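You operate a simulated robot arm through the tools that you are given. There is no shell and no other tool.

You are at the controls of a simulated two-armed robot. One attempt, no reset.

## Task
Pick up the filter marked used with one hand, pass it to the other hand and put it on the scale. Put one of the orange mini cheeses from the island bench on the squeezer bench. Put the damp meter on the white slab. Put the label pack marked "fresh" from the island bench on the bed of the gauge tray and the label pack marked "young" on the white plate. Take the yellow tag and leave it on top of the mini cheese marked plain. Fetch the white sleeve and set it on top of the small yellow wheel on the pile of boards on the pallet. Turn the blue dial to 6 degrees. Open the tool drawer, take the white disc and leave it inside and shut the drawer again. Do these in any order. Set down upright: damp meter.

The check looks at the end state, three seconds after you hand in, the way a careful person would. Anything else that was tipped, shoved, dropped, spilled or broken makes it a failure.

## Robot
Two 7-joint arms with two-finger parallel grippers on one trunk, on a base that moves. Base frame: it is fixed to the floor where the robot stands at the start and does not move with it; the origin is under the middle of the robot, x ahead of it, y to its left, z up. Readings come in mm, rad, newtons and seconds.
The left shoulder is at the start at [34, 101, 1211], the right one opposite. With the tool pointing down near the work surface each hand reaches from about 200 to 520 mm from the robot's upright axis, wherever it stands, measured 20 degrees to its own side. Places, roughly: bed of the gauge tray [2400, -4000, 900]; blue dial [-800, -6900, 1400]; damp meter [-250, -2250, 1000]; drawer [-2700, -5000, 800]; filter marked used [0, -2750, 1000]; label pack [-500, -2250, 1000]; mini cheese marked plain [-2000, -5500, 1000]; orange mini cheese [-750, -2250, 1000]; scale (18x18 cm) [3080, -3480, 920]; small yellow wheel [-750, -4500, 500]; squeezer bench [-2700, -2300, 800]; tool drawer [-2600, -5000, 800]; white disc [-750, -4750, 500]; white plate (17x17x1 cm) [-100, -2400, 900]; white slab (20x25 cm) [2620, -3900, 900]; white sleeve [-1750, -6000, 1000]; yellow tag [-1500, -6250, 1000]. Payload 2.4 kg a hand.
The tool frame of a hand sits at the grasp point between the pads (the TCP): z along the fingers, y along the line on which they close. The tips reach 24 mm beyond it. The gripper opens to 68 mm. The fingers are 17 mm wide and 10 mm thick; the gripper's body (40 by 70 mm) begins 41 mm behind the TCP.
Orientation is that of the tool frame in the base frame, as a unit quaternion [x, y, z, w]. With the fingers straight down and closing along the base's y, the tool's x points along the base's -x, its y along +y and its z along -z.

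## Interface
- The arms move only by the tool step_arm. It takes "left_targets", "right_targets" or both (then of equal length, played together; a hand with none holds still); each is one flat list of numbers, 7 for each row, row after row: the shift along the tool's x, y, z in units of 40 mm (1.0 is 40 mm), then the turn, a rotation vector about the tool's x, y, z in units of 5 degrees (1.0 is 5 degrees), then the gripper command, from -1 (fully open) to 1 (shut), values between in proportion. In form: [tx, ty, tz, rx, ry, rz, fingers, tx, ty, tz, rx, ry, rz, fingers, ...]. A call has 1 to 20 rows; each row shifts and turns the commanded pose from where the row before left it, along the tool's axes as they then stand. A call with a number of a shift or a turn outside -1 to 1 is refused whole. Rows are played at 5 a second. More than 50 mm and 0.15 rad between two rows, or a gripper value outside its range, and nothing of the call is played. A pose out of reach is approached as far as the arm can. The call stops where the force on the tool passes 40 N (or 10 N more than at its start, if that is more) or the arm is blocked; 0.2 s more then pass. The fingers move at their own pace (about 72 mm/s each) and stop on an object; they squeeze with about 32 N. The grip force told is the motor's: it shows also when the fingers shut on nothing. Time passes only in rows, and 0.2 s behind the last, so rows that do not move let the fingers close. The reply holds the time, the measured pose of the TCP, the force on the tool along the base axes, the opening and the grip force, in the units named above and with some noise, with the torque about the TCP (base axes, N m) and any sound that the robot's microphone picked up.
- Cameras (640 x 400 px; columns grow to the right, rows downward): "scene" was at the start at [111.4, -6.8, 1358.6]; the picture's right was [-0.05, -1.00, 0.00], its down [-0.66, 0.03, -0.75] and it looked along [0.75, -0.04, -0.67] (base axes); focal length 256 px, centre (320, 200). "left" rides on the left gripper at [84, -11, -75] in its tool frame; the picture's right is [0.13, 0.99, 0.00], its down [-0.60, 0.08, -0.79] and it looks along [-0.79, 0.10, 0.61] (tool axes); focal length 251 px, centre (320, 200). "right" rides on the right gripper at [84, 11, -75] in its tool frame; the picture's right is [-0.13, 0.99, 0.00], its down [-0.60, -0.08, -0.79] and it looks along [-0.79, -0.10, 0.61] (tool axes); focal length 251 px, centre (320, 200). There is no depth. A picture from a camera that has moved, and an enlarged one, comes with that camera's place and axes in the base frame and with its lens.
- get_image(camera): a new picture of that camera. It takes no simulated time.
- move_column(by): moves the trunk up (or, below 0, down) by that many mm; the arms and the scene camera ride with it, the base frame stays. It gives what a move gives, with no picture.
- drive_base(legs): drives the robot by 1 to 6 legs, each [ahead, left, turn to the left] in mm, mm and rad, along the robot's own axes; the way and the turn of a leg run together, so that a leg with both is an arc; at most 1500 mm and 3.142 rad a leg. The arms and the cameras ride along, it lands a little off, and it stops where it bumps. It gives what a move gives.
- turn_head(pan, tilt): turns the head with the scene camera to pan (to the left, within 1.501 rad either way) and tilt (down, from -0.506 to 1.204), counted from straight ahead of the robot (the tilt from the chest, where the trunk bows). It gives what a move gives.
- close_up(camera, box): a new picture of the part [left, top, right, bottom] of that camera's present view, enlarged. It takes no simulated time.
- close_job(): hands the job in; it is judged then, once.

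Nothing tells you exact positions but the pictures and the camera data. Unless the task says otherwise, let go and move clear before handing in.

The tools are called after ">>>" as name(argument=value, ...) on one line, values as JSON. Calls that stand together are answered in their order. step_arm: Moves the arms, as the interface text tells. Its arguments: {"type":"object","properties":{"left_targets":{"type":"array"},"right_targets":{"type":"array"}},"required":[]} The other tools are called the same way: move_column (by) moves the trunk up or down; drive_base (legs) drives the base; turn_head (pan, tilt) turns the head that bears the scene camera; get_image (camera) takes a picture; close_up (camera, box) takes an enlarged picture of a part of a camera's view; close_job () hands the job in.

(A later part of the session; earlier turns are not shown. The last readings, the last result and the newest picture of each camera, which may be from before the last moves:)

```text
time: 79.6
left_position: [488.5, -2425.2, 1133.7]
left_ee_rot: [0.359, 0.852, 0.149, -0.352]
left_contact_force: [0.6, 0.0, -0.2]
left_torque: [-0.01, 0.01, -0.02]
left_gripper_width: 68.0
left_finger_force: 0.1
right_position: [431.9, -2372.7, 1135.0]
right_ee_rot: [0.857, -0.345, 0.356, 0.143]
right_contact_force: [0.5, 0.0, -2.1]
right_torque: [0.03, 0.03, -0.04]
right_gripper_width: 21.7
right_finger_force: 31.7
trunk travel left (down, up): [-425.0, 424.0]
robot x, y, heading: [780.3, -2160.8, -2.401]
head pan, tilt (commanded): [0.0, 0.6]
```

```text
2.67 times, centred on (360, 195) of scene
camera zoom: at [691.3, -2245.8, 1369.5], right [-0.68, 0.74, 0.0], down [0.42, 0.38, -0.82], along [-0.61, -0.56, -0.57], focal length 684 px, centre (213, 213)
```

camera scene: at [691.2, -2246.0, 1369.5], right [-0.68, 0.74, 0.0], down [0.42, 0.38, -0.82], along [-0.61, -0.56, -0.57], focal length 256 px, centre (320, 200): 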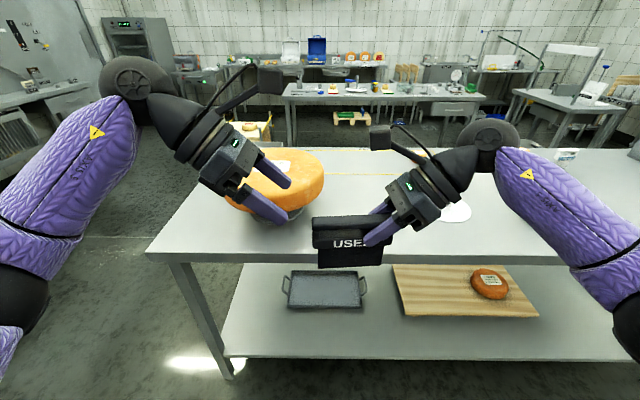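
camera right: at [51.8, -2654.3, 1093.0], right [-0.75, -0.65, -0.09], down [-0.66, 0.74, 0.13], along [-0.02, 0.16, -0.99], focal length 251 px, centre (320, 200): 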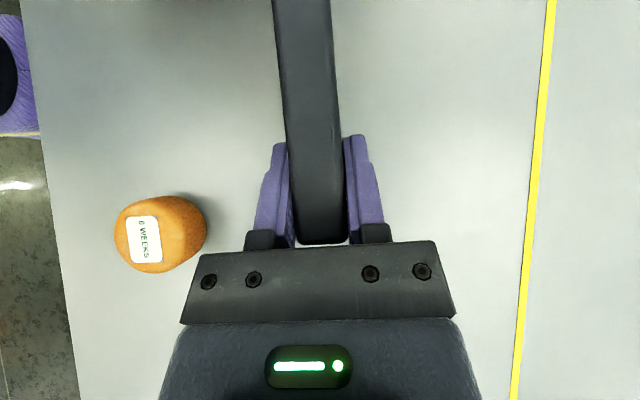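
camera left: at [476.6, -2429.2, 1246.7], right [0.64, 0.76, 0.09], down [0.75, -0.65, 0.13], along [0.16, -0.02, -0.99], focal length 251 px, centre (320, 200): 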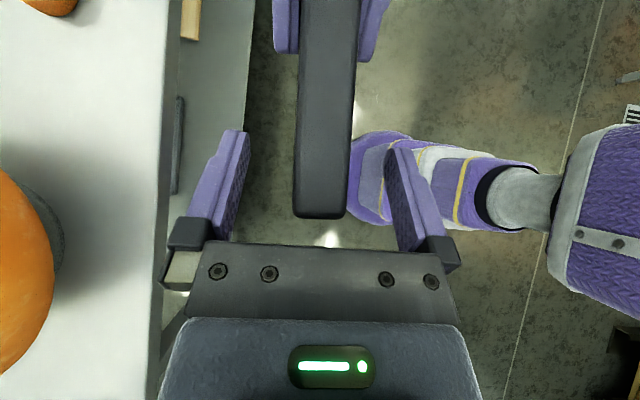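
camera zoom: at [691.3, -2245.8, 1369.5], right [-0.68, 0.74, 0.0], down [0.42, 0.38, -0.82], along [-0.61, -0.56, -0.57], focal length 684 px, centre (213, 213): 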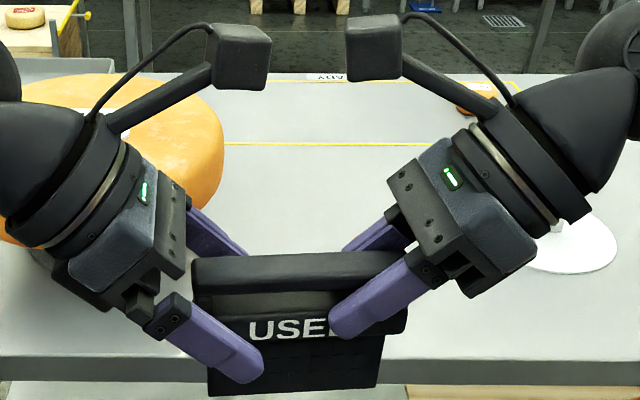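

Perfectly symmetric. Closing the left gripper while the right holds.

>>> step_arm(left_targets=[0, 0, 0, 0, 0, 0, 1, 0, 0, 0, 0, 0, 0, 1, 0, 0, 0, 0, 0, 0, 1, 0, 0, 0, 0, 0, 0, 1, 0, 0, 0, 0, 0, 0, 1])

```text
time: 80.8
left_position: [488.2, -2426.4, 1132.7]
left_ee_rot: [0.358, 0.852, 0.149, -0.352]
left_contact_force: [-15.4, -6.7, -2.6]
left_torque: [-0.56, 0.07, 1.27]
left_gripper_width: 22.4
left_finger_force: 31.6
right_position: [433.1, -2374.2, 1135.7]
right_ee_rot: [0.857, -0.343, 0.358, 0.143]
right_contact_force: [16.5, 7.4, 3.0]
right_torque: [0.36, -0.32, -0.03]
right_gripper_width: 21.8
right_finger_force: 32.1
trunk travel left (down, up): [-425.0, 424.0]
robot x, y, heading: [775.7, -2162.2, -2.402]
head pan, tilt (commanded): [0.0, 0.6]
```

The left holds it (22.4 mm). Opening the right hand, then retreating it along its own axis.

>>> step_arm(left_targets=[0, 0, 0, 0, 0, 0, 1, 0, 0, 0, 0, 0, 0, 1, 0, 0, 0, 0, 0, 0, 1, 0, 0, 0, 0, 0, 0, 1, 0, 0, 0, 0, 0, 0, 1, 0, 0, 0, 0, 0, 0, 1], right_targets=[0, 0, 0, 0, 0, 0, 0, 0, 0, 0, 0, 0, 0, -1, 0, 0, 0, 0, 0, 0, -1, 0, 0, -0.6, 0, 0, 0, -1, 0, 0, -0.9, 0, 0, 0, -1, 0, 0, -0.9, 0, 0, 0, -1])

>>> get_image(camera="scene")

>>> get_image(camera="left")

```text
time: 82.2
left_position: [490.0, -2425.9, 1133.5]
left_ee_rot: [0.358, 0.851, 0.148, -0.353]
left_contact_force: [-0.8, 0.2, -0.3]
left_torque: [-0.02, -0.05, 0.02]
left_gripper_width: 21.7
left_finger_force: 31.6
right_position: [384.6, -2326.0, 1204.1]
right_ee_rot: [0.857, -0.344, 0.357, 0.142]
right_contact_force: [0.3, -0.2, 0.0]
right_torque: [-0.01, 0.01, -0.07]
right_gripper_width: 67.8
right_finger_force: 0.1
trunk travel left (down, up): [-425.0, 424.0]
robot x, y, heading: [781.4, -2162.0, -2.404]
head pan, tilt (commanded): [0.0, 0.6]
```

```text
taken
camera scene: at [691.4, -2245.8, 1369.5], right [-0.68, 0.74, 0.0], down [0.42, 0.38, -0.82], along [-0.61, -0.56, -0.57], focal length 256 px, centre (320, 200)
```

scene: 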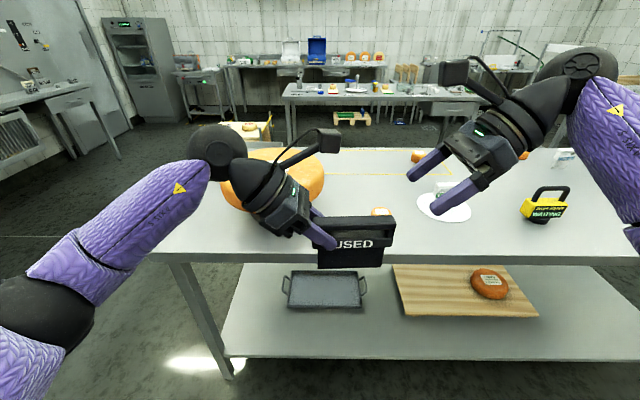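

```text
taken
camera left: at [476.9, -2429.3, 1247.1], right [0.64, 0.76, 0.09], down [0.75, -0.65, 0.13], along [0.16, -0.02, -0.99], focal length 251 px, centre (320, 200)
```

left: 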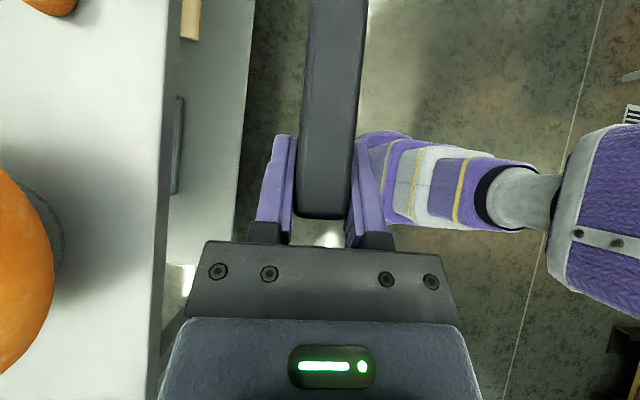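

Handover done: the left hand now holds the filter alone. Next, the right hand returns to vertical for the damp meter at about (-208,-2173), handle top z≈990, and I drive over to it.

>>> step_arm(left_targets=[0, 0, 0, 0, 0, 0, 1, 0, 0, 0, 0, 0, 0, 1, 0, 0, 0, 0, 0, 0, 1, 0, 0, 0, 0, 0, 0, 1, 0, 0, 0, 0, 0, 0, 1, 0, 0, 0, 0, 0, 0, 1, 0, 0, 0, 0, 0, 0, 1, 0, 0, 0, 0, 0, 0, 1, 0, 0, 0, 0, 0, 0, 1, 0, 0, 0, 0, 0, 0, 1, 0, 0, 0, 0, 0, 0, 1, 0, 0, 0, 0, 0, 0, 1], right_targets=[-0.53, 0, -0.53, 0, 0, 0, -1, -0.53, 0, -0.53, 0, 0, 0, -1, 0, 0, 0, 0, -1, 0, -1, 0, 0, 0, 0, -1, 0, -1, 0, 0, 0, 0, -1, 0, -1, 0, 0, 0, 0, -1, 0, -1, 0, 0, 0, 0, -1, 0, -1, 0, 0, 0, 0, -1, 0, -1, 0, 0, 0, 0, -1, 0, -1, 0, 0, 0, 0, -1, 0, -1, 0, 0, 0, 0, -1, 0, -1, 0, 0, 0, 0, 0, 0.7, -1])

>>> drive_base(legs=[[0, -508, 0], [285, 0, 0]])

>>> turn_head(pan=-0.1, tilt=1.1)

>>> get_image(camera="scene")

>>> get_image(camera="right")

```text
time: 84.8
left_position: [490.2, -2425.2, 1132.7]
left_ee_rot: [0.358, 0.852, 0.148, -0.352]
left_contact_force: [-0.3, 0.1, -0.1]
left_torque: [-0.02, -0.03, 0.01]
left_gripper_width: 21.6
left_finger_force: 31.7
right_position: [340.4, -2284.7, 1203.1]
right_ee_rot: [0.916, -0.401, 0.002, 0.002]
right_contact_force: [-0.3, -1.0, 0.5]
right_torque: [0.01, 0.04, -0.01]
right_gripper_width: 67.7
right_finger_force: 0.1
trunk travel left (down, up): [-425.0, 424.0]
robot x, y, heading: [781.3, -2164.7, -2.399]
head pan, tilt (commanded): [0.0, 0.6]
```

```text
time: 89.4
left_position: [-65.9, -2247.1, 1133.2]
left_ee_rot: [0.356, 0.853, 0.148, -0.353]
left_contact_force: [0.1, 0.2, 0.2]
left_torque: [-0.03, -0.04, -0.01]
left_gripper_width: 21.6
left_finger_force: 31.5
right_position: [-214.9, -2106.4, 1204.6]
right_ee_rot: [0.918, -0.398, 0.001, -0.001]
right_contact_force: [0.1, 0.4, -0.4]
right_torque: [-0.03, -0.01, 0.02]
right_gripper_width: 68.2
right_finger_force: 0.0
trunk travel left (down, up): [-425.0, 424.0]
robot x, y, heading: [217.6, -1983.8, -2.396]
head pan, tilt (commanded): [0.0, 0.6]
```

```text
time: 90.3
left_position: [-65.7, -2245.6, 1133.1]
left_ee_rot: [0.355, 0.853, 0.147, -0.353]
left_contact_force: [-0.6, -0.3, 0.1]
left_torque: [-0.04, -0.05, 0.0]
left_gripper_width: 22.0
left_finger_force: 32.0
right_position: [-214.4, -2108.1, 1205.1]
right_ee_rot: [0.917, -0.398, 0.002, 0.0]
right_contact_force: [0.7, -0.3, -0.2]
right_torque: [-0.01, 0.05, -0.03]
right_gripper_width: 68.0
right_finger_force: 0.1
trunk travel left (down, up): [-425.0, 424.0]
robot x, y, heading: [220.5, -1984.9, -2.397]
head pan, tilt (commanded): [-0.099, 1.1]
```

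```text
taken
camera scene: at [150.1, -2043.7, 1330.9], right [-0.6, 0.8, 0.0], down [0.71, 0.54, -0.45], along [-0.36, -0.27, -0.89], focal length 256 px, centre (320, 200)
```

scene: 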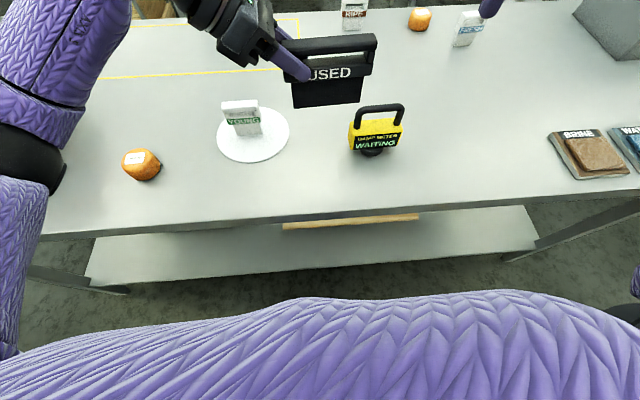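

```text
taken
camera right: at [-166.0, -2175.3, 1280.6], right [-0.81, -0.58, 0.0], down [-0.36, 0.5, 0.79], along [-0.46, 0.64, -0.61], focal length 251 px, centre (320, 200)
```

right: 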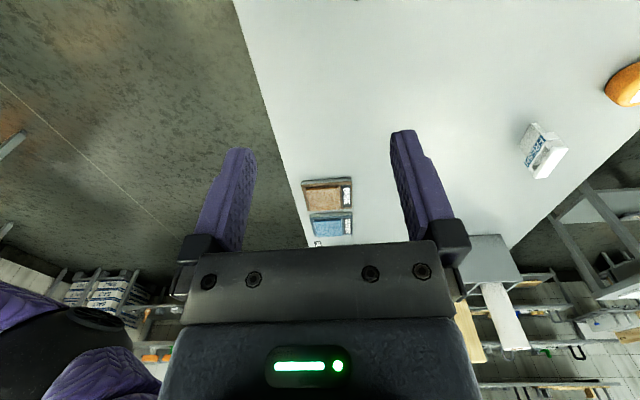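

I'll raise the left hand with the filter out of the way and bring the right hand above the meter's handle.

>>> step_arm(left_targets=[0, 0, -1, 0, 0, 0, 1, 0, 0, -1, 0, 0, 0, 1, 0, 0, -1, 0, 0, 0, 1, 0, 0, 0, 0, 0, 0, 1, 0, 0, 0, 0, 0, 0, 1, 0, 0, 0, 0, 0, 0, 1], right_targets=[0, 0, 0, 0, 0, 0, -1, 0.65, 0.5, 0, 0, 0, 0, -1, 0.64, 0.49, 0, 0, 0, 0, -1, 0, 0, 1, 0, 0, 0, -1, 0, 0, 1, 0, 0, 0, -1, 0, 0, 1, 0, 0, 0, -1])

>>> get_image(camera="right")

>>> get_image(camera="scene")

```text
time: 91.7
left_position: [-6.2, -2307.6, 1218.3]
left_ee_rot: [0.356, 0.853, 0.148, -0.353]
left_contact_force: [-0.9, 0.5, -0.7]
left_torque: [-0.07, -0.04, 0.0]
left_gripper_width: 21.6
left_finger_force: 32.2
right_position: [-209.5, -2172.7, 1086.2]
right_ee_rot: [0.918, -0.398, 0.001, 0.0]
right_contact_force: [0.3, -0.8, -1.3]
right_torque: [-0.05, 0.01, 0.0]
right_gripper_width: 67.9
right_finger_force: 0.2
trunk travel left (down, up): [-425.0, 424.0]
robot x, y, heading: [224.2, -1982.2, -2.389]
head pan, tilt (commanded): [-0.099, 1.1]
```

```text
taken
camera right: at [-161.0, -2240.9, 1161.6], right [-0.81, -0.58, 0.0], down [-0.36, 0.5, 0.79], along [-0.46, 0.64, -0.61], focal length 251 px, centre (320, 200)
```

right: 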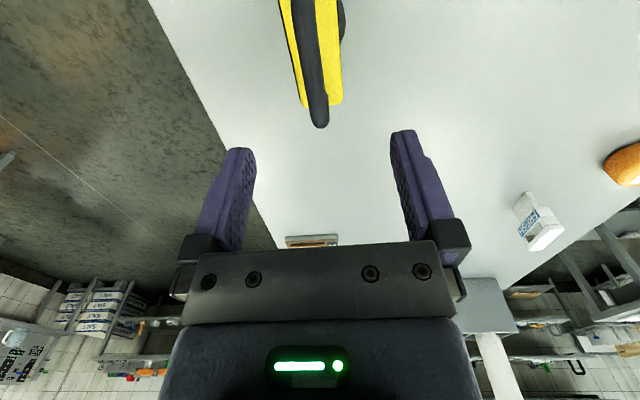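

```text
taken
camera scene: at [150.1, -2043.8, 1330.9], right [-0.6, 0.8, 0.0], down [0.71, 0.54, -0.45], along [-0.36, -0.27, -0.89], focal length 256 px, centre (320, 200)
```

scene: 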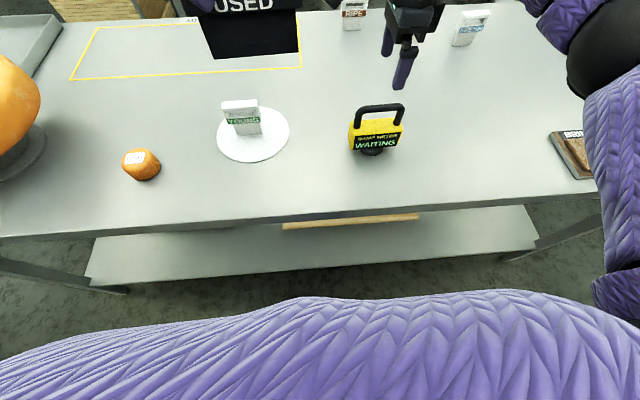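

The handle is within 5 mm of the finger centre; correcting and descending to z≈984, tips staying above the yellow body.

>>> step_arm(right_targets=[0.1, -0.11, 0.85, 0, 0, 0, -1, 0, 0, 0.85, 0, 0, 0, -1, 0, 0, 0.5, 0, 0, 0, -1, 0, 0, 0.35, 0, 0, 0, -1])

>>> get_image(camera="right")

>>> close_up(camera="scene", box=[300, 60, 460, 160])

```text
time: 92.7
left_position: [-6.3, -2309.1, 1218.3]
left_ee_rot: [0.355, 0.853, 0.147, -0.353]
left_contact_force: [-0.7, -0.6, -0.8]
left_torque: [-0.05, -0.08, 0.05]
left_gripper_width: 22.0
left_finger_force: 31.8
right_position: [-201.8, -2172.4, 981.5]
right_ee_rot: [0.917, -0.399, 0.001, 0.001]
right_contact_force: [0.0, 0.6, -0.3]
right_torque: [0.01, 0.0, 0.03]
right_gripper_width: 68.1
right_finger_force: 0.1
trunk travel left (down, up): [-425.0, 424.0]
robot x, y, heading: [220.5, -1986.0, -2.395]
head pan, tilt (commanded): [-0.099, 1.1]
```

```text
taken
camera right: at [-153.9, -2240.6, 1057.4], right [-0.81, -0.58, 0.0], down [-0.36, 0.5, 0.79], along [-0.46, 0.64, -0.61], focal length 251 px, centre (320, 200)
```

right: 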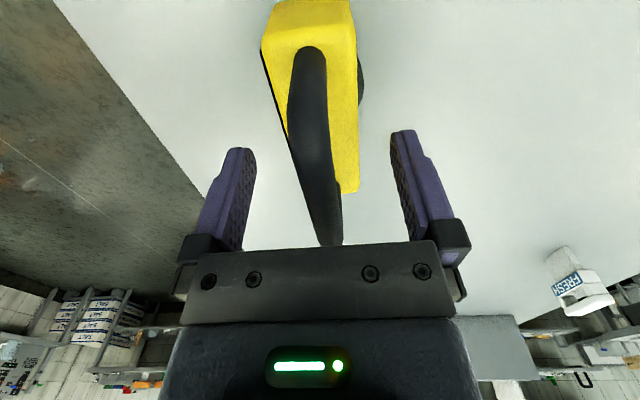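

```text
4.00 times, centred on (380, 110) of scene
camera zoom: at [150.1, -2043.8, 1330.9], right [-0.6, 0.8, 0.0], down [0.71, 0.54, -0.45], along [-0.36, -0.27, -0.89], focal length 1026 px, centre (80, 560)
```

zoom: 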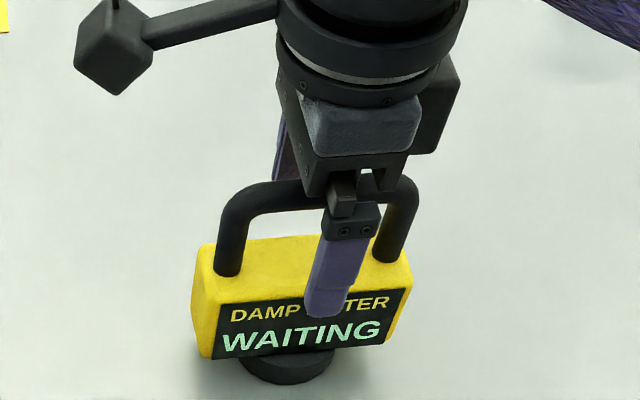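

Centred on the bar. Closing and lifting slowly.

>>> step_arm(right_targets=[0, 0, 0, 0, 0, 0, 1, 0, 0, 0, 0, 0, 0, 1, 0, 0, 0, 0, 0, 0, 1, 0, 0, 0, 0, 0, 0, 1, 0, 0, 0, 0, 0, 0, 1, 0, 0, -0.25, 0, 0, 0, 1, 0, 0, -0.25, 0, 0, 0, 1])

>>> get_image(camera="right")

>>> close_up(camera="scene", box=[300, 60, 460, 160])

```text
time: 94.3
left_position: [-5.2, -2307.3, 1218.3]
left_ee_rot: [0.355, 0.853, 0.146, -0.354]
left_contact_force: [0.3, 0.2, -1.8]
left_torque: [-0.05, -0.02, -0.03]
left_gripper_width: 22.1
left_finger_force: 32.4
right_position: [-201.4, -2172.4, 1003.1]
right_ee_rot: [0.917, -0.398, 0.001, 0.001]
right_contact_force: [-0.6, -0.2, -2.9]
right_torque: [-0.02, -0.02, 0.02]
right_gripper_width: 13.3
right_finger_force: 31.6
trunk travel left (down, up): [-425.0, 424.0]
robot x, y, heading: [220.6, -1986.7, -2.396]
head pan, tilt (commanded): [-0.099, 1.1]
```

```text
taken
camera right: at [-153.4, -2240.6, 1077.8], right [-0.81, -0.58, 0.0], down [-0.36, 0.5, 0.79], along [-0.46, 0.64, -0.61], focal length 251 px, centre (320, 200)
```

right: 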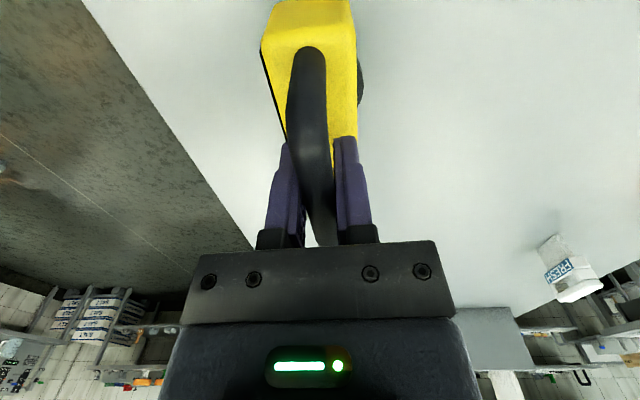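

```text
4.00 times, centred on (380, 110) of scene
camera zoom: at [150.0, -2043.8, 1330.9], right [-0.6, 0.8, 0.0], down [0.71, 0.54, -0.45], along [-0.36, -0.27, -0.89], focal length 1026 px, centre (80, 560)
```

zoom: 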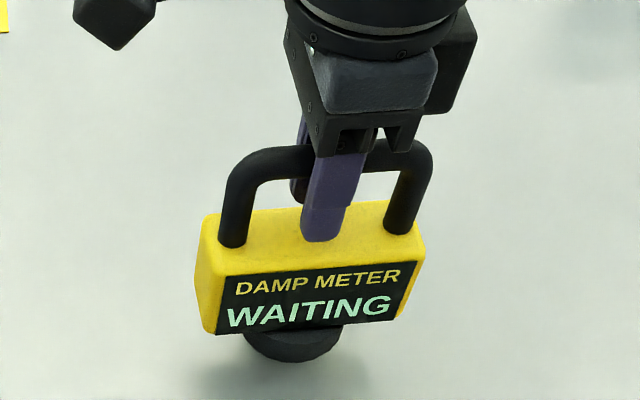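

The meter hangs upright in the right hand, the filter is in the left. Lifting, backing off, turning left toward the scale bench and driving part way to look.

>>> step_arm(right_targets=[0, 0, -0.8, 0, 0, 0, 1, 0, 0, -0.9, 0, 0, 0, 1, 0, 0, -0.9, 0, 0, 0, 1, 0, 0, -0.9, 0, 0, 0, 1])

>>> drive_base(legs=[[-400, 0, 0], [0, 0, 1.567], [900, 400, 0], [700, 0, 0]])

>>> turn_head(pan=0.0, tilt=0.35)

>>> get_image(camera="scene")

```text
time: 95.3
left_position: [-6.2, -2308.0, 1216.9]
left_ee_rot: [0.356, 0.852, 0.148, -0.353]
left_contact_force: [0.2, 0.3, -2.1]
left_torque: [-0.03, -0.04, 0.01]
left_gripper_width: 22.0
left_finger_force: 32.1
right_position: [-204.1, -2171.5, 1146.6]
right_ee_rot: [0.917, -0.398, 0.001, -0.001]
right_contact_force: [0.4, -0.1, -2.3]
right_torque: [0.03, -0.01, 0.03]
right_gripper_width: 13.2
right_finger_force: 31.8
trunk travel left (down, up): [-425.0, 424.0]
robot x, y, heading: [223.5, -1979.9, -2.396]
head pan, tilt (commanded): [-0.099, 1.1]
```

```text
time: 109.8
left_position: [2223.3, -2861.2, 1217.9]
left_ee_rot: [-0.349, 0.855, -0.144, -0.355]
left_contact_force: [-0.5, -0.4, -1.3]
left_torque: [0.06, -0.06, 0.01]
left_gripper_width: 21.6
left_finger_force: 31.4
right_position: [2086.7, -3058.0, 1145.4]
right_ee_rot: [0.931, 0.365, 0.0, -0.001]
right_contact_force: [-0.1, 0.0, -2.7]
right_torque: [0.04, -0.01, -0.01]
right_gripper_width: 13.4
right_finger_force: 32.6
trunk travel left (down, up): [-425.0, 424.0]
robot x, y, heading: [1901.8, -2630.2, -0.831]
head pan, tilt (commanded): [-0.099, 1.1]
```

```text
time: 110.9
left_position: [2223.1, -2862.3, 1217.3]
left_ee_rot: [-0.349, 0.855, -0.144, -0.354]
left_contact_force: [0.0, -0.1, -0.9]
left_torque: [0.0, -0.03, -0.02]
left_gripper_width: 21.8
left_finger_force: 31.7
right_position: [2086.4, -3057.6, 1144.3]
right_ee_rot: [0.931, 0.365, 0.0, -0.001]
right_contact_force: [0.4, 0.0, -2.3]
right_torque: [0.01, -0.04, -0.02]
right_gripper_width: 13.3
right_finger_force: 32.2
trunk travel left (down, up): [-425.0, 424.0]
robot x, y, heading: [1895.8, -2631.0, -0.826]
head pan, tilt (commanded): [0.0, 0.351]
```

```text
taken
camera scene: at [1981.4, -2723.9, 1392.1], right [-0.74, -0.68, 0.0], down [-0.23, 0.25, -0.94], along [0.63, -0.69, -0.34], focal length 256 px, centre (320, 200)
```

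scene: 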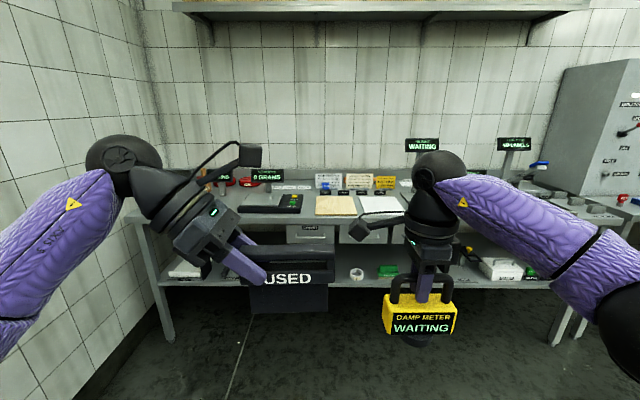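

The bench is ahead: black scale ("0 GRAMS"), a beige board and a white slab, and gauges with displays on the right. Zooming in.

>>> close_up(camera="scene", box=[200, 130, 440, 280])

>>> close_up(camera="scene", box=[390, 120, 630, 270])

```text
2.67 times, centred on (320, 205) of scene
camera zoom: at [1981.4, -2723.9, 1392.1], right [-0.74, -0.68, 0.0], down [-0.23, 0.25, -0.94], along [0.63, -0.69, -0.34], focal length 684 px, centre (320, 187)
```

zoom: 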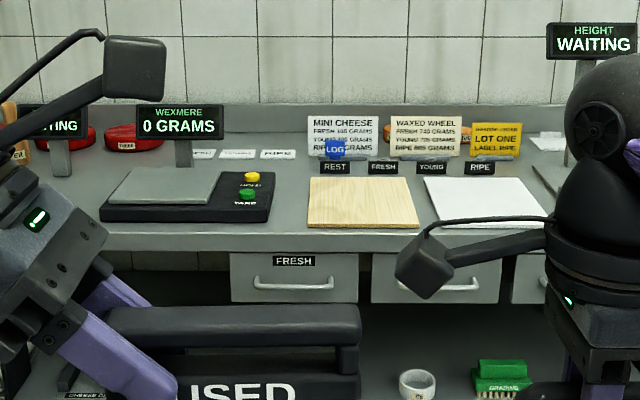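

```text
2.67 times, centred on (510, 195) of scene
camera zoom: at [1981.4, -2723.9, 1392.1], right [-0.74, -0.68, 0.0], down [-0.23, 0.25, -0.94], along [0.63, -0.69, -0.34], focal length 684 px, centre (-187, 213)
```

zoom: 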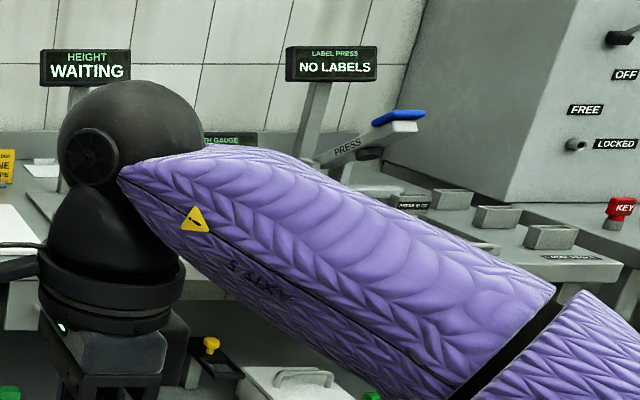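

The scale platform is at about (3085,-3474) and the white slab at (2608,-3892), matching the list. I'll place the meter on the slab first: shift right and drive up to the bench.

>>> drive_base(legs=[[0, -180, 0], [850, 0, 0]])

>>> turn_head(pan=-0.2, tilt=0.9)

>>> get_image(camera="scene")

>>> get_image(camera="right")

```text
time: 116.5
left_position: [2664.4, -3604.4, 1218.4]
left_ee_rot: [-0.348, 0.856, -0.144, -0.355]
left_contact_force: [0.1, -0.2, -0.8]
left_torque: [0.04, -0.05, -0.02]
left_gripper_width: 21.7
left_finger_force: 32.2
right_position: [2528.1, -3802.0, 1143.9]
right_ee_rot: [0.932, 0.363, 0.0, -0.002]
right_contact_force: [-0.8, 0.4, -3.1]
right_torque: [0.03, -0.05, 0.0]
right_gripper_width: 13.4
right_finger_force: 31.9
trunk travel left (down, up): [-425.0, 424.0]
robot x, y, heading: [2338.6, -3376.5, -0.828]
head pan, tilt (commanded): [0.0, 0.351]
```

```text
time: 117.5
left_position: [2664.7, -3605.7, 1217.1]
left_ee_rot: [-0.348, 0.856, -0.144, -0.354]
left_contact_force: [-0.8, -0.3, -1.5]
left_torque: [0.04, -0.03, 0.01]
left_gripper_width: 21.7
left_finger_force: 32.1
right_position: [2527.6, -3801.9, 1145.0]
right_ee_rot: [0.932, 0.363, 0.001, -0.001]
right_contact_force: [0.0, 1.1, -2.7]
right_torque: [0.0, 0.02, -0.02]
right_gripper_width: 13.3
right_finger_force: 31.5
trunk travel left (down, up): [-425.0, 424.0]
robot x, y, heading: [2340.3, -3376.5, -0.834]
head pan, tilt (commanded): [-0.201, 0.901]
```

```text
taken
camera scene: at [2399.6, -3463.2, 1344.7], right [-0.86, -0.51, 0.0], down [-0.4, 0.67, -0.62], along [0.32, -0.53, -0.78], focal length 256 px, centre (320, 200)
```

scene: 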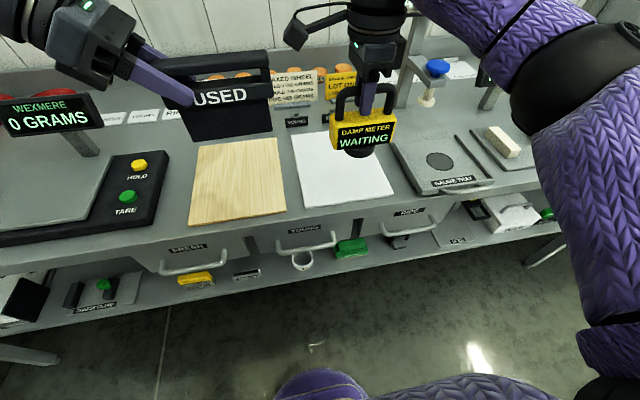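

```text
taken
camera right: at [2596.8, -3752.8, 1219.8], right [0.58, -0.82, 0.0], down [-0.5, -0.35, 0.79], along [-0.65, -0.46, -0.61], focal length 251 px, centre (320, 200)
```

right: 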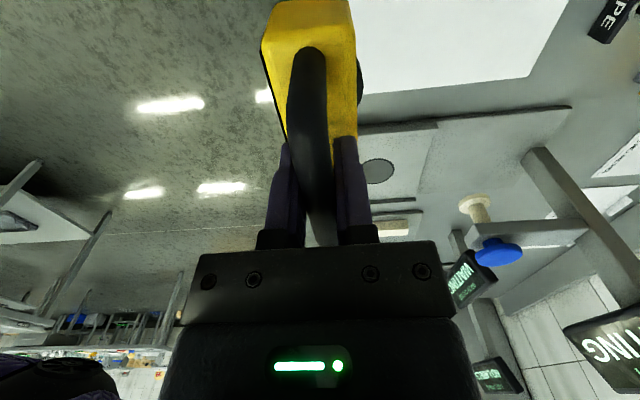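

>>> close_up(camera="scene", box=[270, 110, 430, 210])

>>> close_up(camera="scene", box=[370, 50, 530, 210])

```text
4.00 times, centred on (350, 160) of scene
camera zoom: at [2399.6, -3463.2, 1344.7], right [-0.86, -0.51, 0.0], down [-0.4, 0.67, -0.62], along [0.32, -0.53, -0.78], focal length 1026 px, centre (200, 360)
```

zoom: 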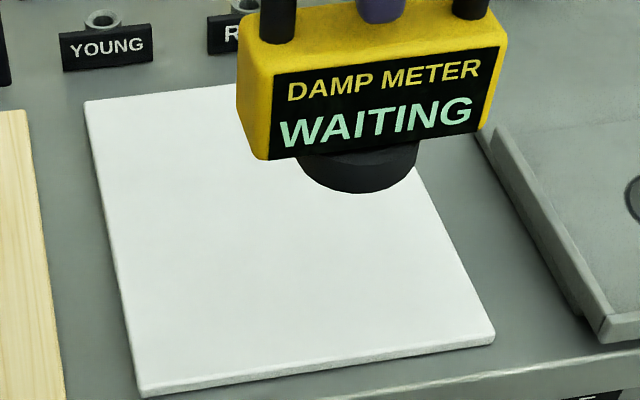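

```text
2.50 times, centred on (450, 130) of scene
camera zoom: at [2399.6, -3463.2, 1344.7], right [-0.86, -0.51, 0.0], down [-0.4, 0.67, -0.62], along [0.32, -0.53, -0.78], focal length 641 px, centre (-5, 375)
```

zoom: 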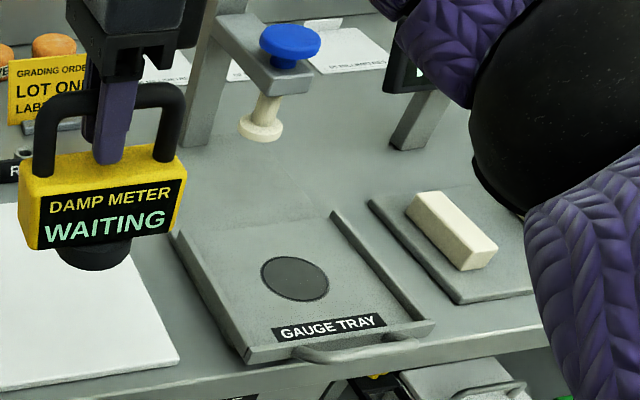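

The slab (top z≈907) is centred at (2602,-3888), straight ahead of the meter by 113 mm. Driving ahead by that amount.

>>> drive_base(legs=[[113, 0, 0]])

>>> get_image(camera="scene")

>>> get_image(camera="right")

```text
time: 118.7
left_position: [2742.2, -3690.2, 1218.3]
left_ee_rot: [-0.348, 0.856, -0.144, -0.355]
left_contact_force: [0.4, -0.2, -1.1]
left_torque: [0.07, 0.0, -0.03]
left_gripper_width: 21.8
left_finger_force: 32.3
right_position: [2605.8, -3887.6, 1143.7]
right_ee_rot: [0.931, 0.364, 0.001, -0.001]
right_contact_force: [-0.1, -0.4, -2.7]
right_torque: [0.01, -0.04, 0.0]
right_gripper_width: 13.3
right_finger_force: 31.7
trunk travel left (down, up): [-425.0, 424.0]
robot x, y, heading: [2419.5, -3461.5, -0.835]
head pan, tilt (commanded): [-0.201, 0.901]
```

```text
taken
camera scene: at [2477.5, -3548.9, 1344.6], right [-0.86, -0.51, 0.0], down [-0.4, 0.67, -0.62], along [0.32, -0.53, -0.78], focal length 256 px, centre (320, 200)
```

scene: 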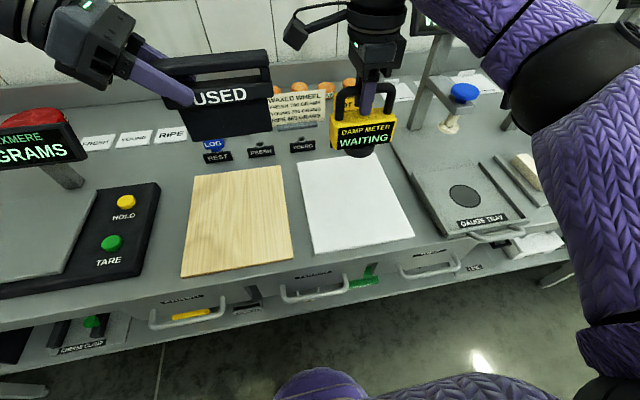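

```text
taken
camera right: at [2674.6, -3838.4, 1219.4], right [0.58, -0.82, 0.0], down [-0.5, -0.35, 0.79], along [-0.65, -0.46, -0.61], focal length 251 px, centre (320, 200)
```

right: 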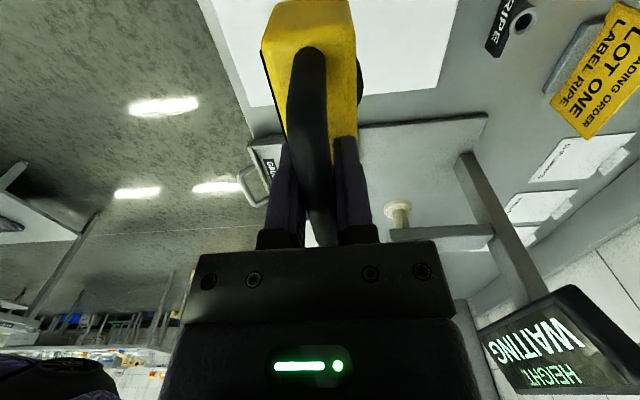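

Aligned within 6 mm. Lowering the meter toward the slab in stages.

>>> step_arm(right_targets=[0, 0.12, 0.7, 0, 0, 0, 1, 0, 0, 0.7, 0, 0, 0, 1, 0, 0, 0.7, 0, 0, 0, 1, 0, 0, 0.5, 0, 0, 0, 1])

>>> get_image(camera="right")

>>> close_up(camera="scene", box=[270, 100, 470, 250])

```text
time: 119.7
left_position: [2741.4, -3689.6, 1218.3]
left_ee_rot: [-0.348, 0.856, -0.143, -0.355]
left_contact_force: [0.5, -0.8, -2.0]
left_torque: [0.01, -0.02, 0.02]
left_gripper_width: 21.7
left_finger_force: 32.1
right_position: [2607.6, -3888.3, 1040.7]
right_ee_rot: [0.932, 0.363, 0.002, -0.001]
right_contact_force: [1.1, -0.2, -2.4]
right_torque: [0.01, 0.01, -0.02]
right_gripper_width: 12.8
right_finger_force: 32.4
trunk travel left (down, up): [-425.0, 424.0]
robot x, y, heading: [2420.6, -3459.0, -0.836]
head pan, tilt (commanded): [-0.201, 0.901]
```

```text
taken
camera right: at [2676.5, -3840.2, 1116.1], right [0.58, -0.82, 0.0], down [-0.5, -0.35, 0.79], along [-0.65, -0.46, -0.61], focal length 251 px, centre (320, 200)
```

right: 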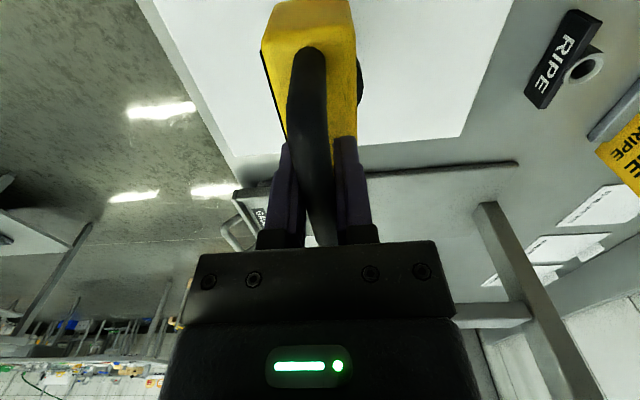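

```text
2.67 times, centred on (370, 175) of scene
camera zoom: at [2476.8, -3548.1, 1344.7], right [-0.86, -0.51, 0.0], down [-0.4, 0.67, -0.62], along [0.32, -0.53, -0.78], focal length 684 px, centre (187, 267)
```

zoom: 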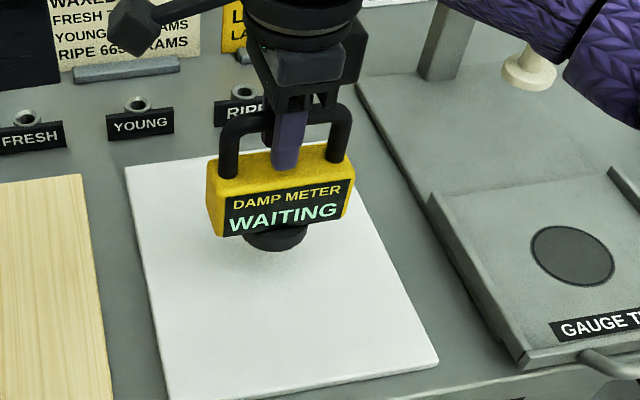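

>>> step_arm(right_targets=[-0.1, 0, 0.2, 0, 0, 0, 1, 0, 0, 0.1, 0, 0, 0, 1, 0, 0, 0.05, 0, 0, 0, 1])

```text
time: 120.5
left_position: [2741.5, -3690.3, 1218.6]
left_ee_rot: [-0.349, 0.856, -0.144, -0.354]
left_contact_force: [-0.2, -0.5, -1.3]
left_torque: [0.03, -0.01, 0.02]
left_gripper_width: 21.7
left_finger_force: 31.6
right_position: [2605.9, -3891.8, 1026.3]
right_ee_rot: [0.932, 0.363, 0.001, 0.0]
right_contact_force: [0.6, 0.0, -2.3]
right_torque: [0.02, 0.0, -0.04]
right_gripper_width: 13.1
right_finger_force: 31.8
trunk travel left (down, up): [-425.0, 424.0]
robot x, y, heading: [2420.6, -3463.4, -0.837]
head pan, tilt (commanded): [-0.201, 0.901]
```

>>> step_arm(right_targets=[0.1, 0, 0.05, 0, 0, 0, 1, 0, 0, 0.05, 0, 0, 0, 1])

```text
time: 121.1
left_position: [2742.0, -3689.7, 1217.9]
left_ee_rot: [-0.348, 0.856, -0.144, -0.355]
left_contact_force: [0.4, 0.6, -1.8]
left_torque: [0.03, -0.04, -0.02]
left_gripper_width: 22.0
left_finger_force: 32.0
right_position: [2609.5, -3890.8, 1022.8]
right_ee_rot: [0.932, 0.364, 0.001, -0.002]
right_contact_force: [-0.5, -0.6, -1.8]
right_torque: [-0.01, -0.03, 0.01]
right_gripper_width: 13.2
right_finger_force: 32.1
trunk travel left (down, up): [-425.0, 424.0]
robot x, y, heading: [2416.2, -3457.1, -0.838]
head pan, tilt (commanded): [-0.201, 0.901]
```

>>> step_arm(right_targets=[0, 0, 0.05, 0, 0, 0, 1, 0, 0, 0.05, 0, 0, 0, 1])

```text
time: 121.7
left_position: [2741.7, -3689.2, 1217.9]
left_ee_rot: [-0.348, 0.856, -0.143, -0.354]
left_contact_force: [-0.7, 0.3, -0.8]
left_torque: [0.06, -0.07, -0.02]
left_gripper_width: 21.9
left_finger_force: 31.9
right_position: [2607.6, -3889.7, 1019.8]
right_ee_rot: [0.932, 0.363, 0.001, -0.001]
right_contact_force: [1.3, 0.2, -2.4]
right_torque: [0.02, -0.01, 0.01]
right_gripper_width: 13.0
right_finger_force: 32.2
trunk travel left (down, up): [-425.0, 424.0]
robot x, y, heading: [2417.7, -3459.3, -0.83]
head pan, tilt (commanded): [-0.201, 0.901]
```

>>> step_arm(right_targets=[0, 0, 0.05, 0, 0, 0, 1, 0, 0, 0.05, 0, 0, 0, 1])

>>> close_up(camera="scene", box=[270, 100, 470, 250])

```text
time: 122.3
left_position: [2741.3, -3691.5, 1217.1]
left_ee_rot: [-0.348, 0.856, -0.144, -0.355]
left_contact_force: [0.3, 0.0, -2.0]
left_torque: [0.06, -0.05, 0.0]
left_gripper_width: 21.9
left_finger_force: 32.1
right_position: [2607.5, -3890.2, 1015.4]
right_ee_rot: [0.932, 0.363, 0.001, 0.0]
right_contact_force: [0.8, 0.7, -2.9]
right_torque: [0.01, -0.02, 0.02]
right_gripper_width: 13.0
right_finger_force: 32.0
trunk travel left (down, up): [-425.0, 424.0]
robot x, y, heading: [2418.8, -3462.0, -0.832]
head pan, tilt (commanded): [-0.201, 0.901]
```

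```text
2.67 times, centred on (370, 175) of scene
camera zoom: at [2476.8, -3548.0, 1344.7], right [-0.86, -0.51, 0.0], down [-0.4, 0.67, -0.62], along [0.32, -0.53, -0.78], focal length 684 px, centre (187, 267)
```

zoom: 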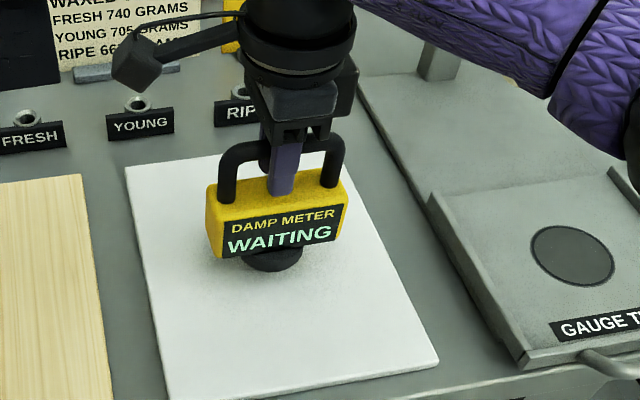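

>>> step_arm(right_targets=[0, 0, 0.05, 0, 0, 0, 1, 0, 0, 0.05, 0, 0, 0, 1])

```text
time: 122.9
left_position: [2742.0, -3690.7, 1217.1]
left_ee_rot: [-0.349, 0.856, -0.144, -0.355]
left_contact_force: [1.0, -0.6, -1.4]
left_torque: [0.04, -0.04, 0.04]
left_gripper_width: 22.2
left_finger_force: 31.6
right_position: [2607.3, -3889.6, 1011.3]
right_ee_rot: [0.932, 0.363, 0.001, -0.001]
right_contact_force: [0.0, 0.2, -2.3]
right_torque: [-0.03, -0.02, 0.0]
right_gripper_width: 13.3
right_finger_force: 31.4
trunk travel left (down, up): [-425.0, 424.0]
robot x, y, heading: [2421.0, -3458.7, -0.828]
head pan, tilt (commanded): [-0.201, 0.901]
```

>>> step_arm(right_targets=[0, 0, 0.05, 0, 0, 0, 1, 0, 0, 0.05, 0, 0, 0, 1])

```text
time: 123.5
left_position: [2741.7, -3690.1, 1217.8]
left_ee_rot: [-0.348, 0.856, -0.144, -0.355]
left_contact_force: [-0.4, -1.0, -1.4]
left_torque: [0.06, -0.03, -0.01]
left_gripper_width: 21.6
left_finger_force: 32.4
right_position: [2607.9, -3889.4, 1007.3]
right_ee_rot: [0.932, 0.363, 0.001, -0.001]
right_contact_force: [0.3, 0.0, -2.7]
right_torque: [0.01, 0.01, 0.0]
right_gripper_width: 13.2
right_finger_force: 32.1
trunk travel left (down, up): [-425.0, 424.0]
robot x, y, heading: [2419.7, -3458.3, -0.829]
head pan, tilt (commanded): [-0.201, 0.901]
```

>>> step_arm(right_targets=[0, 0, 0.05, 0, 0, 0, 1, 0, 0, 0.05, 0, 0, 0, 1])

>>> close_up(camera="scene", box=[300, 120, 420, 220])

```text
time: 124.1
left_position: [2742.0, -3689.9, 1218.0]
left_ee_rot: [-0.348, 0.856, -0.144, -0.354]
left_contact_force: [0.3, -0.1, -2.2]
left_torque: [0.04, -0.06, 0.01]
left_gripper_width: 22.1
left_finger_force: 31.9
right_position: [2608.3, -3890.5, 1002.4]
right_ee_rot: [0.932, 0.363, 0.0, -0.002]
right_contact_force: [-0.2, 0.3, -3.1]
right_torque: [0.0, 0.0, -0.03]
right_gripper_width: 13.2
right_finger_force: 31.9
trunk travel left (down, up): [-425.0, 424.0]
robot x, y, heading: [2419.1, -3461.4, -0.83]
head pan, tilt (commanded): [-0.201, 0.901]
```

```text
4.00 times, centred on (360, 170) of scene
camera zoom: at [2476.8, -3548.0, 1344.7], right [-0.86, -0.51, 0.0], down [-0.4, 0.67, -0.62], along [0.32, -0.53, -0.78], focal length 1026 px, centre (160, 320)
```

zoom: 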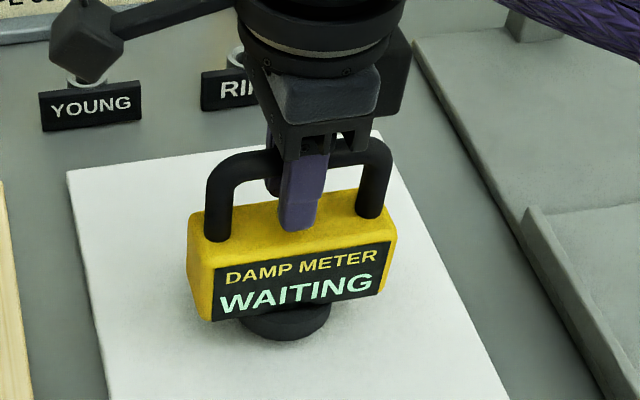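

>>> step_arm(right_targets=[0, 0, 0.04, 0, 0, 0, 1, 0, 0, 0.04, 0, 0, 0, 1, 0, 0, 0, 0, 0, 0, 1])

```text
time: 124.9
left_position: [2741.2, -3690.8, 1217.8]
left_ee_rot: [-0.348, 0.856, -0.143, -0.355]
left_contact_force: [-0.3, 0.0, -0.9]
left_torque: [0.01, -0.05, -0.05]
left_gripper_width: 21.7
left_finger_force: 31.9
right_position: [2608.2, -3889.9, 999.0]
right_ee_rot: [0.932, 0.363, 0.0, -0.002]
right_contact_force: [0.7, 0.0, -2.4]
right_torque: [0.0, -0.03, 0.02]
right_gripper_width: 13.4
right_finger_force: 32.2
trunk travel left (down, up): [-425.0, 424.0]
robot x, y, heading: [2421.7, -3459.3, -0.831]
head pan, tilt (commanded): [-0.201, 0.901]
```

>>> step_arm(right_targets=[0, 0, 0.04, 0, 0, 0, 1, 0, 0, 0.04, 0, 0, 0, 1, 0, 0, 0, 0, 0, 0, 1])

```text
time: 125.7
left_position: [2742.0, -3689.9, 1217.8]
left_ee_rot: [-0.349, 0.855, -0.144, -0.355]
left_contact_force: [-0.7, -0.9, -1.5]
left_torque: [0.05, -0.03, 0.04]
left_gripper_width: 21.8
left_finger_force: 31.9
right_position: [2608.2, -3889.3, 995.7]
right_ee_rot: [0.932, 0.363, 0.001, -0.001]
right_contact_force: [-0.2, -0.4, -2.2]
right_torque: [0.0, -0.01, 0.0]
right_gripper_width: 12.9
right_finger_force: 32.1
trunk travel left (down, up): [-425.0, 424.0]
robot x, y, heading: [2420.4, -3456.5, -0.833]
head pan, tilt (commanded): [-0.201, 0.901]
```

>>> step_arm(right_targets=[0, 0, 0.04, 0, 0, 0, 1, 0, 0, 0.04, 0, 0, 0, 1, 0, 0, 0, 0, 0, 0, 1])

>>> close_up(camera="scene", box=[320, 160, 400, 220])

```text
time: 126.5
left_position: [2742.4, -3688.8, 1218.8]
left_ee_rot: [-0.348, 0.856, -0.144, -0.354]
left_contact_force: [0.3, -0.5, -1.3]
left_torque: [0.04, -0.07, 0.01]
left_gripper_width: 21.7
left_finger_force: 32.3
right_position: [2607.1, -3890.1, 994.4]
right_ee_rot: [0.932, 0.364, 0.002, 0.002]
right_contact_force: [1.6, -5.0, 20.5]
right_torque: [-0.31, 0.33, 0.06]
right_gripper_width: 13.2
right_finger_force: 32.3
trunk travel left (down, up): [-425.0, 424.0]
robot x, y, heading: [2420.6, -3461.9, -0.834]
head pan, tilt (commanded): [-0.201, 0.901]
```

```text
6.67 times, centred on (360, 190) of scene
camera zoom: at [2476.2, -3547.3, 1345.0], right [-0.86, -0.51, 0.0], down [-0.4, 0.67, -0.62], along [0.32, -0.53, -0.78], focal length 1710 px, centre (53, 267)
```

zoom: 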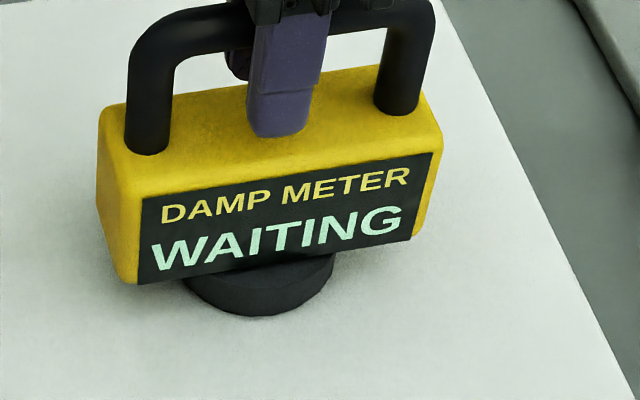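

Contact at z≈994.5 — the meter's foot is on the slab. Easing off slightly and releasing.

>>> step_arm(right_targets=[0, 0, -0.045, 0, 0, 0, 1, 0, 0, 0, 0, 0, 0, 0.5, 0, 0, 0, 0, 0, 0, -0.3, 0, 0, 0, 0, 0, 0, -1, 0, 0, 0, 0, 0, 0, -1])

>>> close_up(camera="scene", box=[300, 120, 420, 220])

>>> get_image(camera="right")

```text
time: 127.7
left_position: [2741.7, -3690.0, 1217.9]
left_ee_rot: [-0.349, 0.856, -0.144, -0.355]
left_contact_force: [-0.1, -0.5, -1.5]
left_torque: [0.05, -0.03, 0.0]
left_gripper_width: 21.7
left_finger_force: 32.2
right_position: [2609.5, -3889.0, 994.6]
right_ee_rot: [0.932, 0.364, 0.001, 0.0]
right_contact_force: [0.1, 0.7, 0.0]
right_torque: [-0.03, 0.02, 0.0]
right_gripper_width: 67.9
right_finger_force: 0.1
trunk travel left (down, up): [-425.0, 424.0]
robot x, y, heading: [2421.1, -3460.1, -0.834]
head pan, tilt (commanded): [-0.201, 0.901]
```

```text
4.00 times, centred on (360, 170) of scene
camera zoom: at [2476.7, -3547.8, 1344.7], right [-0.86, -0.51, 0.0], down [-0.4, 0.67, -0.62], along [0.32, -0.53, -0.78], focal length 1026 px, centre (160, 320)
```

zoom: 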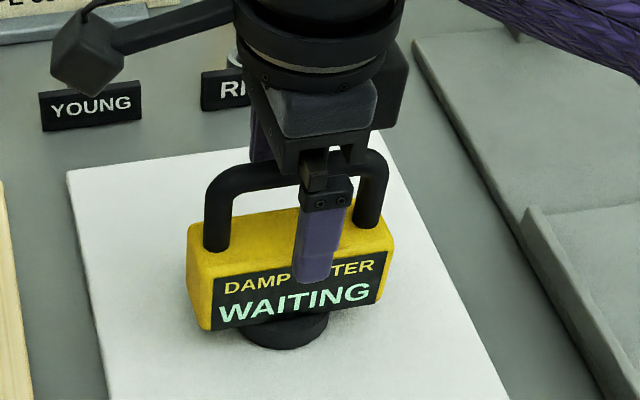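

```text
taken
camera right: at [2677.4, -3841.1, 1070.2], right [0.58, -0.82, 0.0], down [-0.5, -0.35, 0.79], along [-0.65, -0.46, -0.61], focal length 251 px, centre (320, 200)
```

right: 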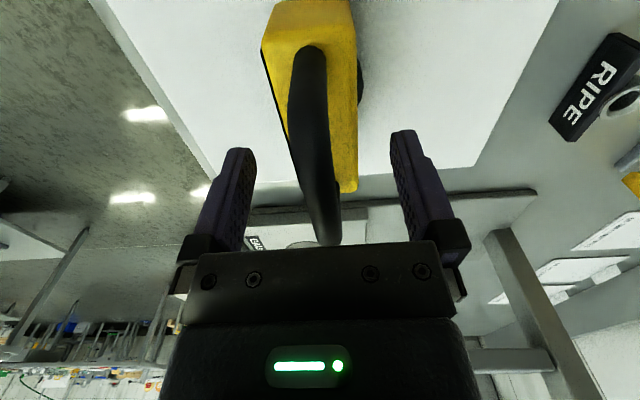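

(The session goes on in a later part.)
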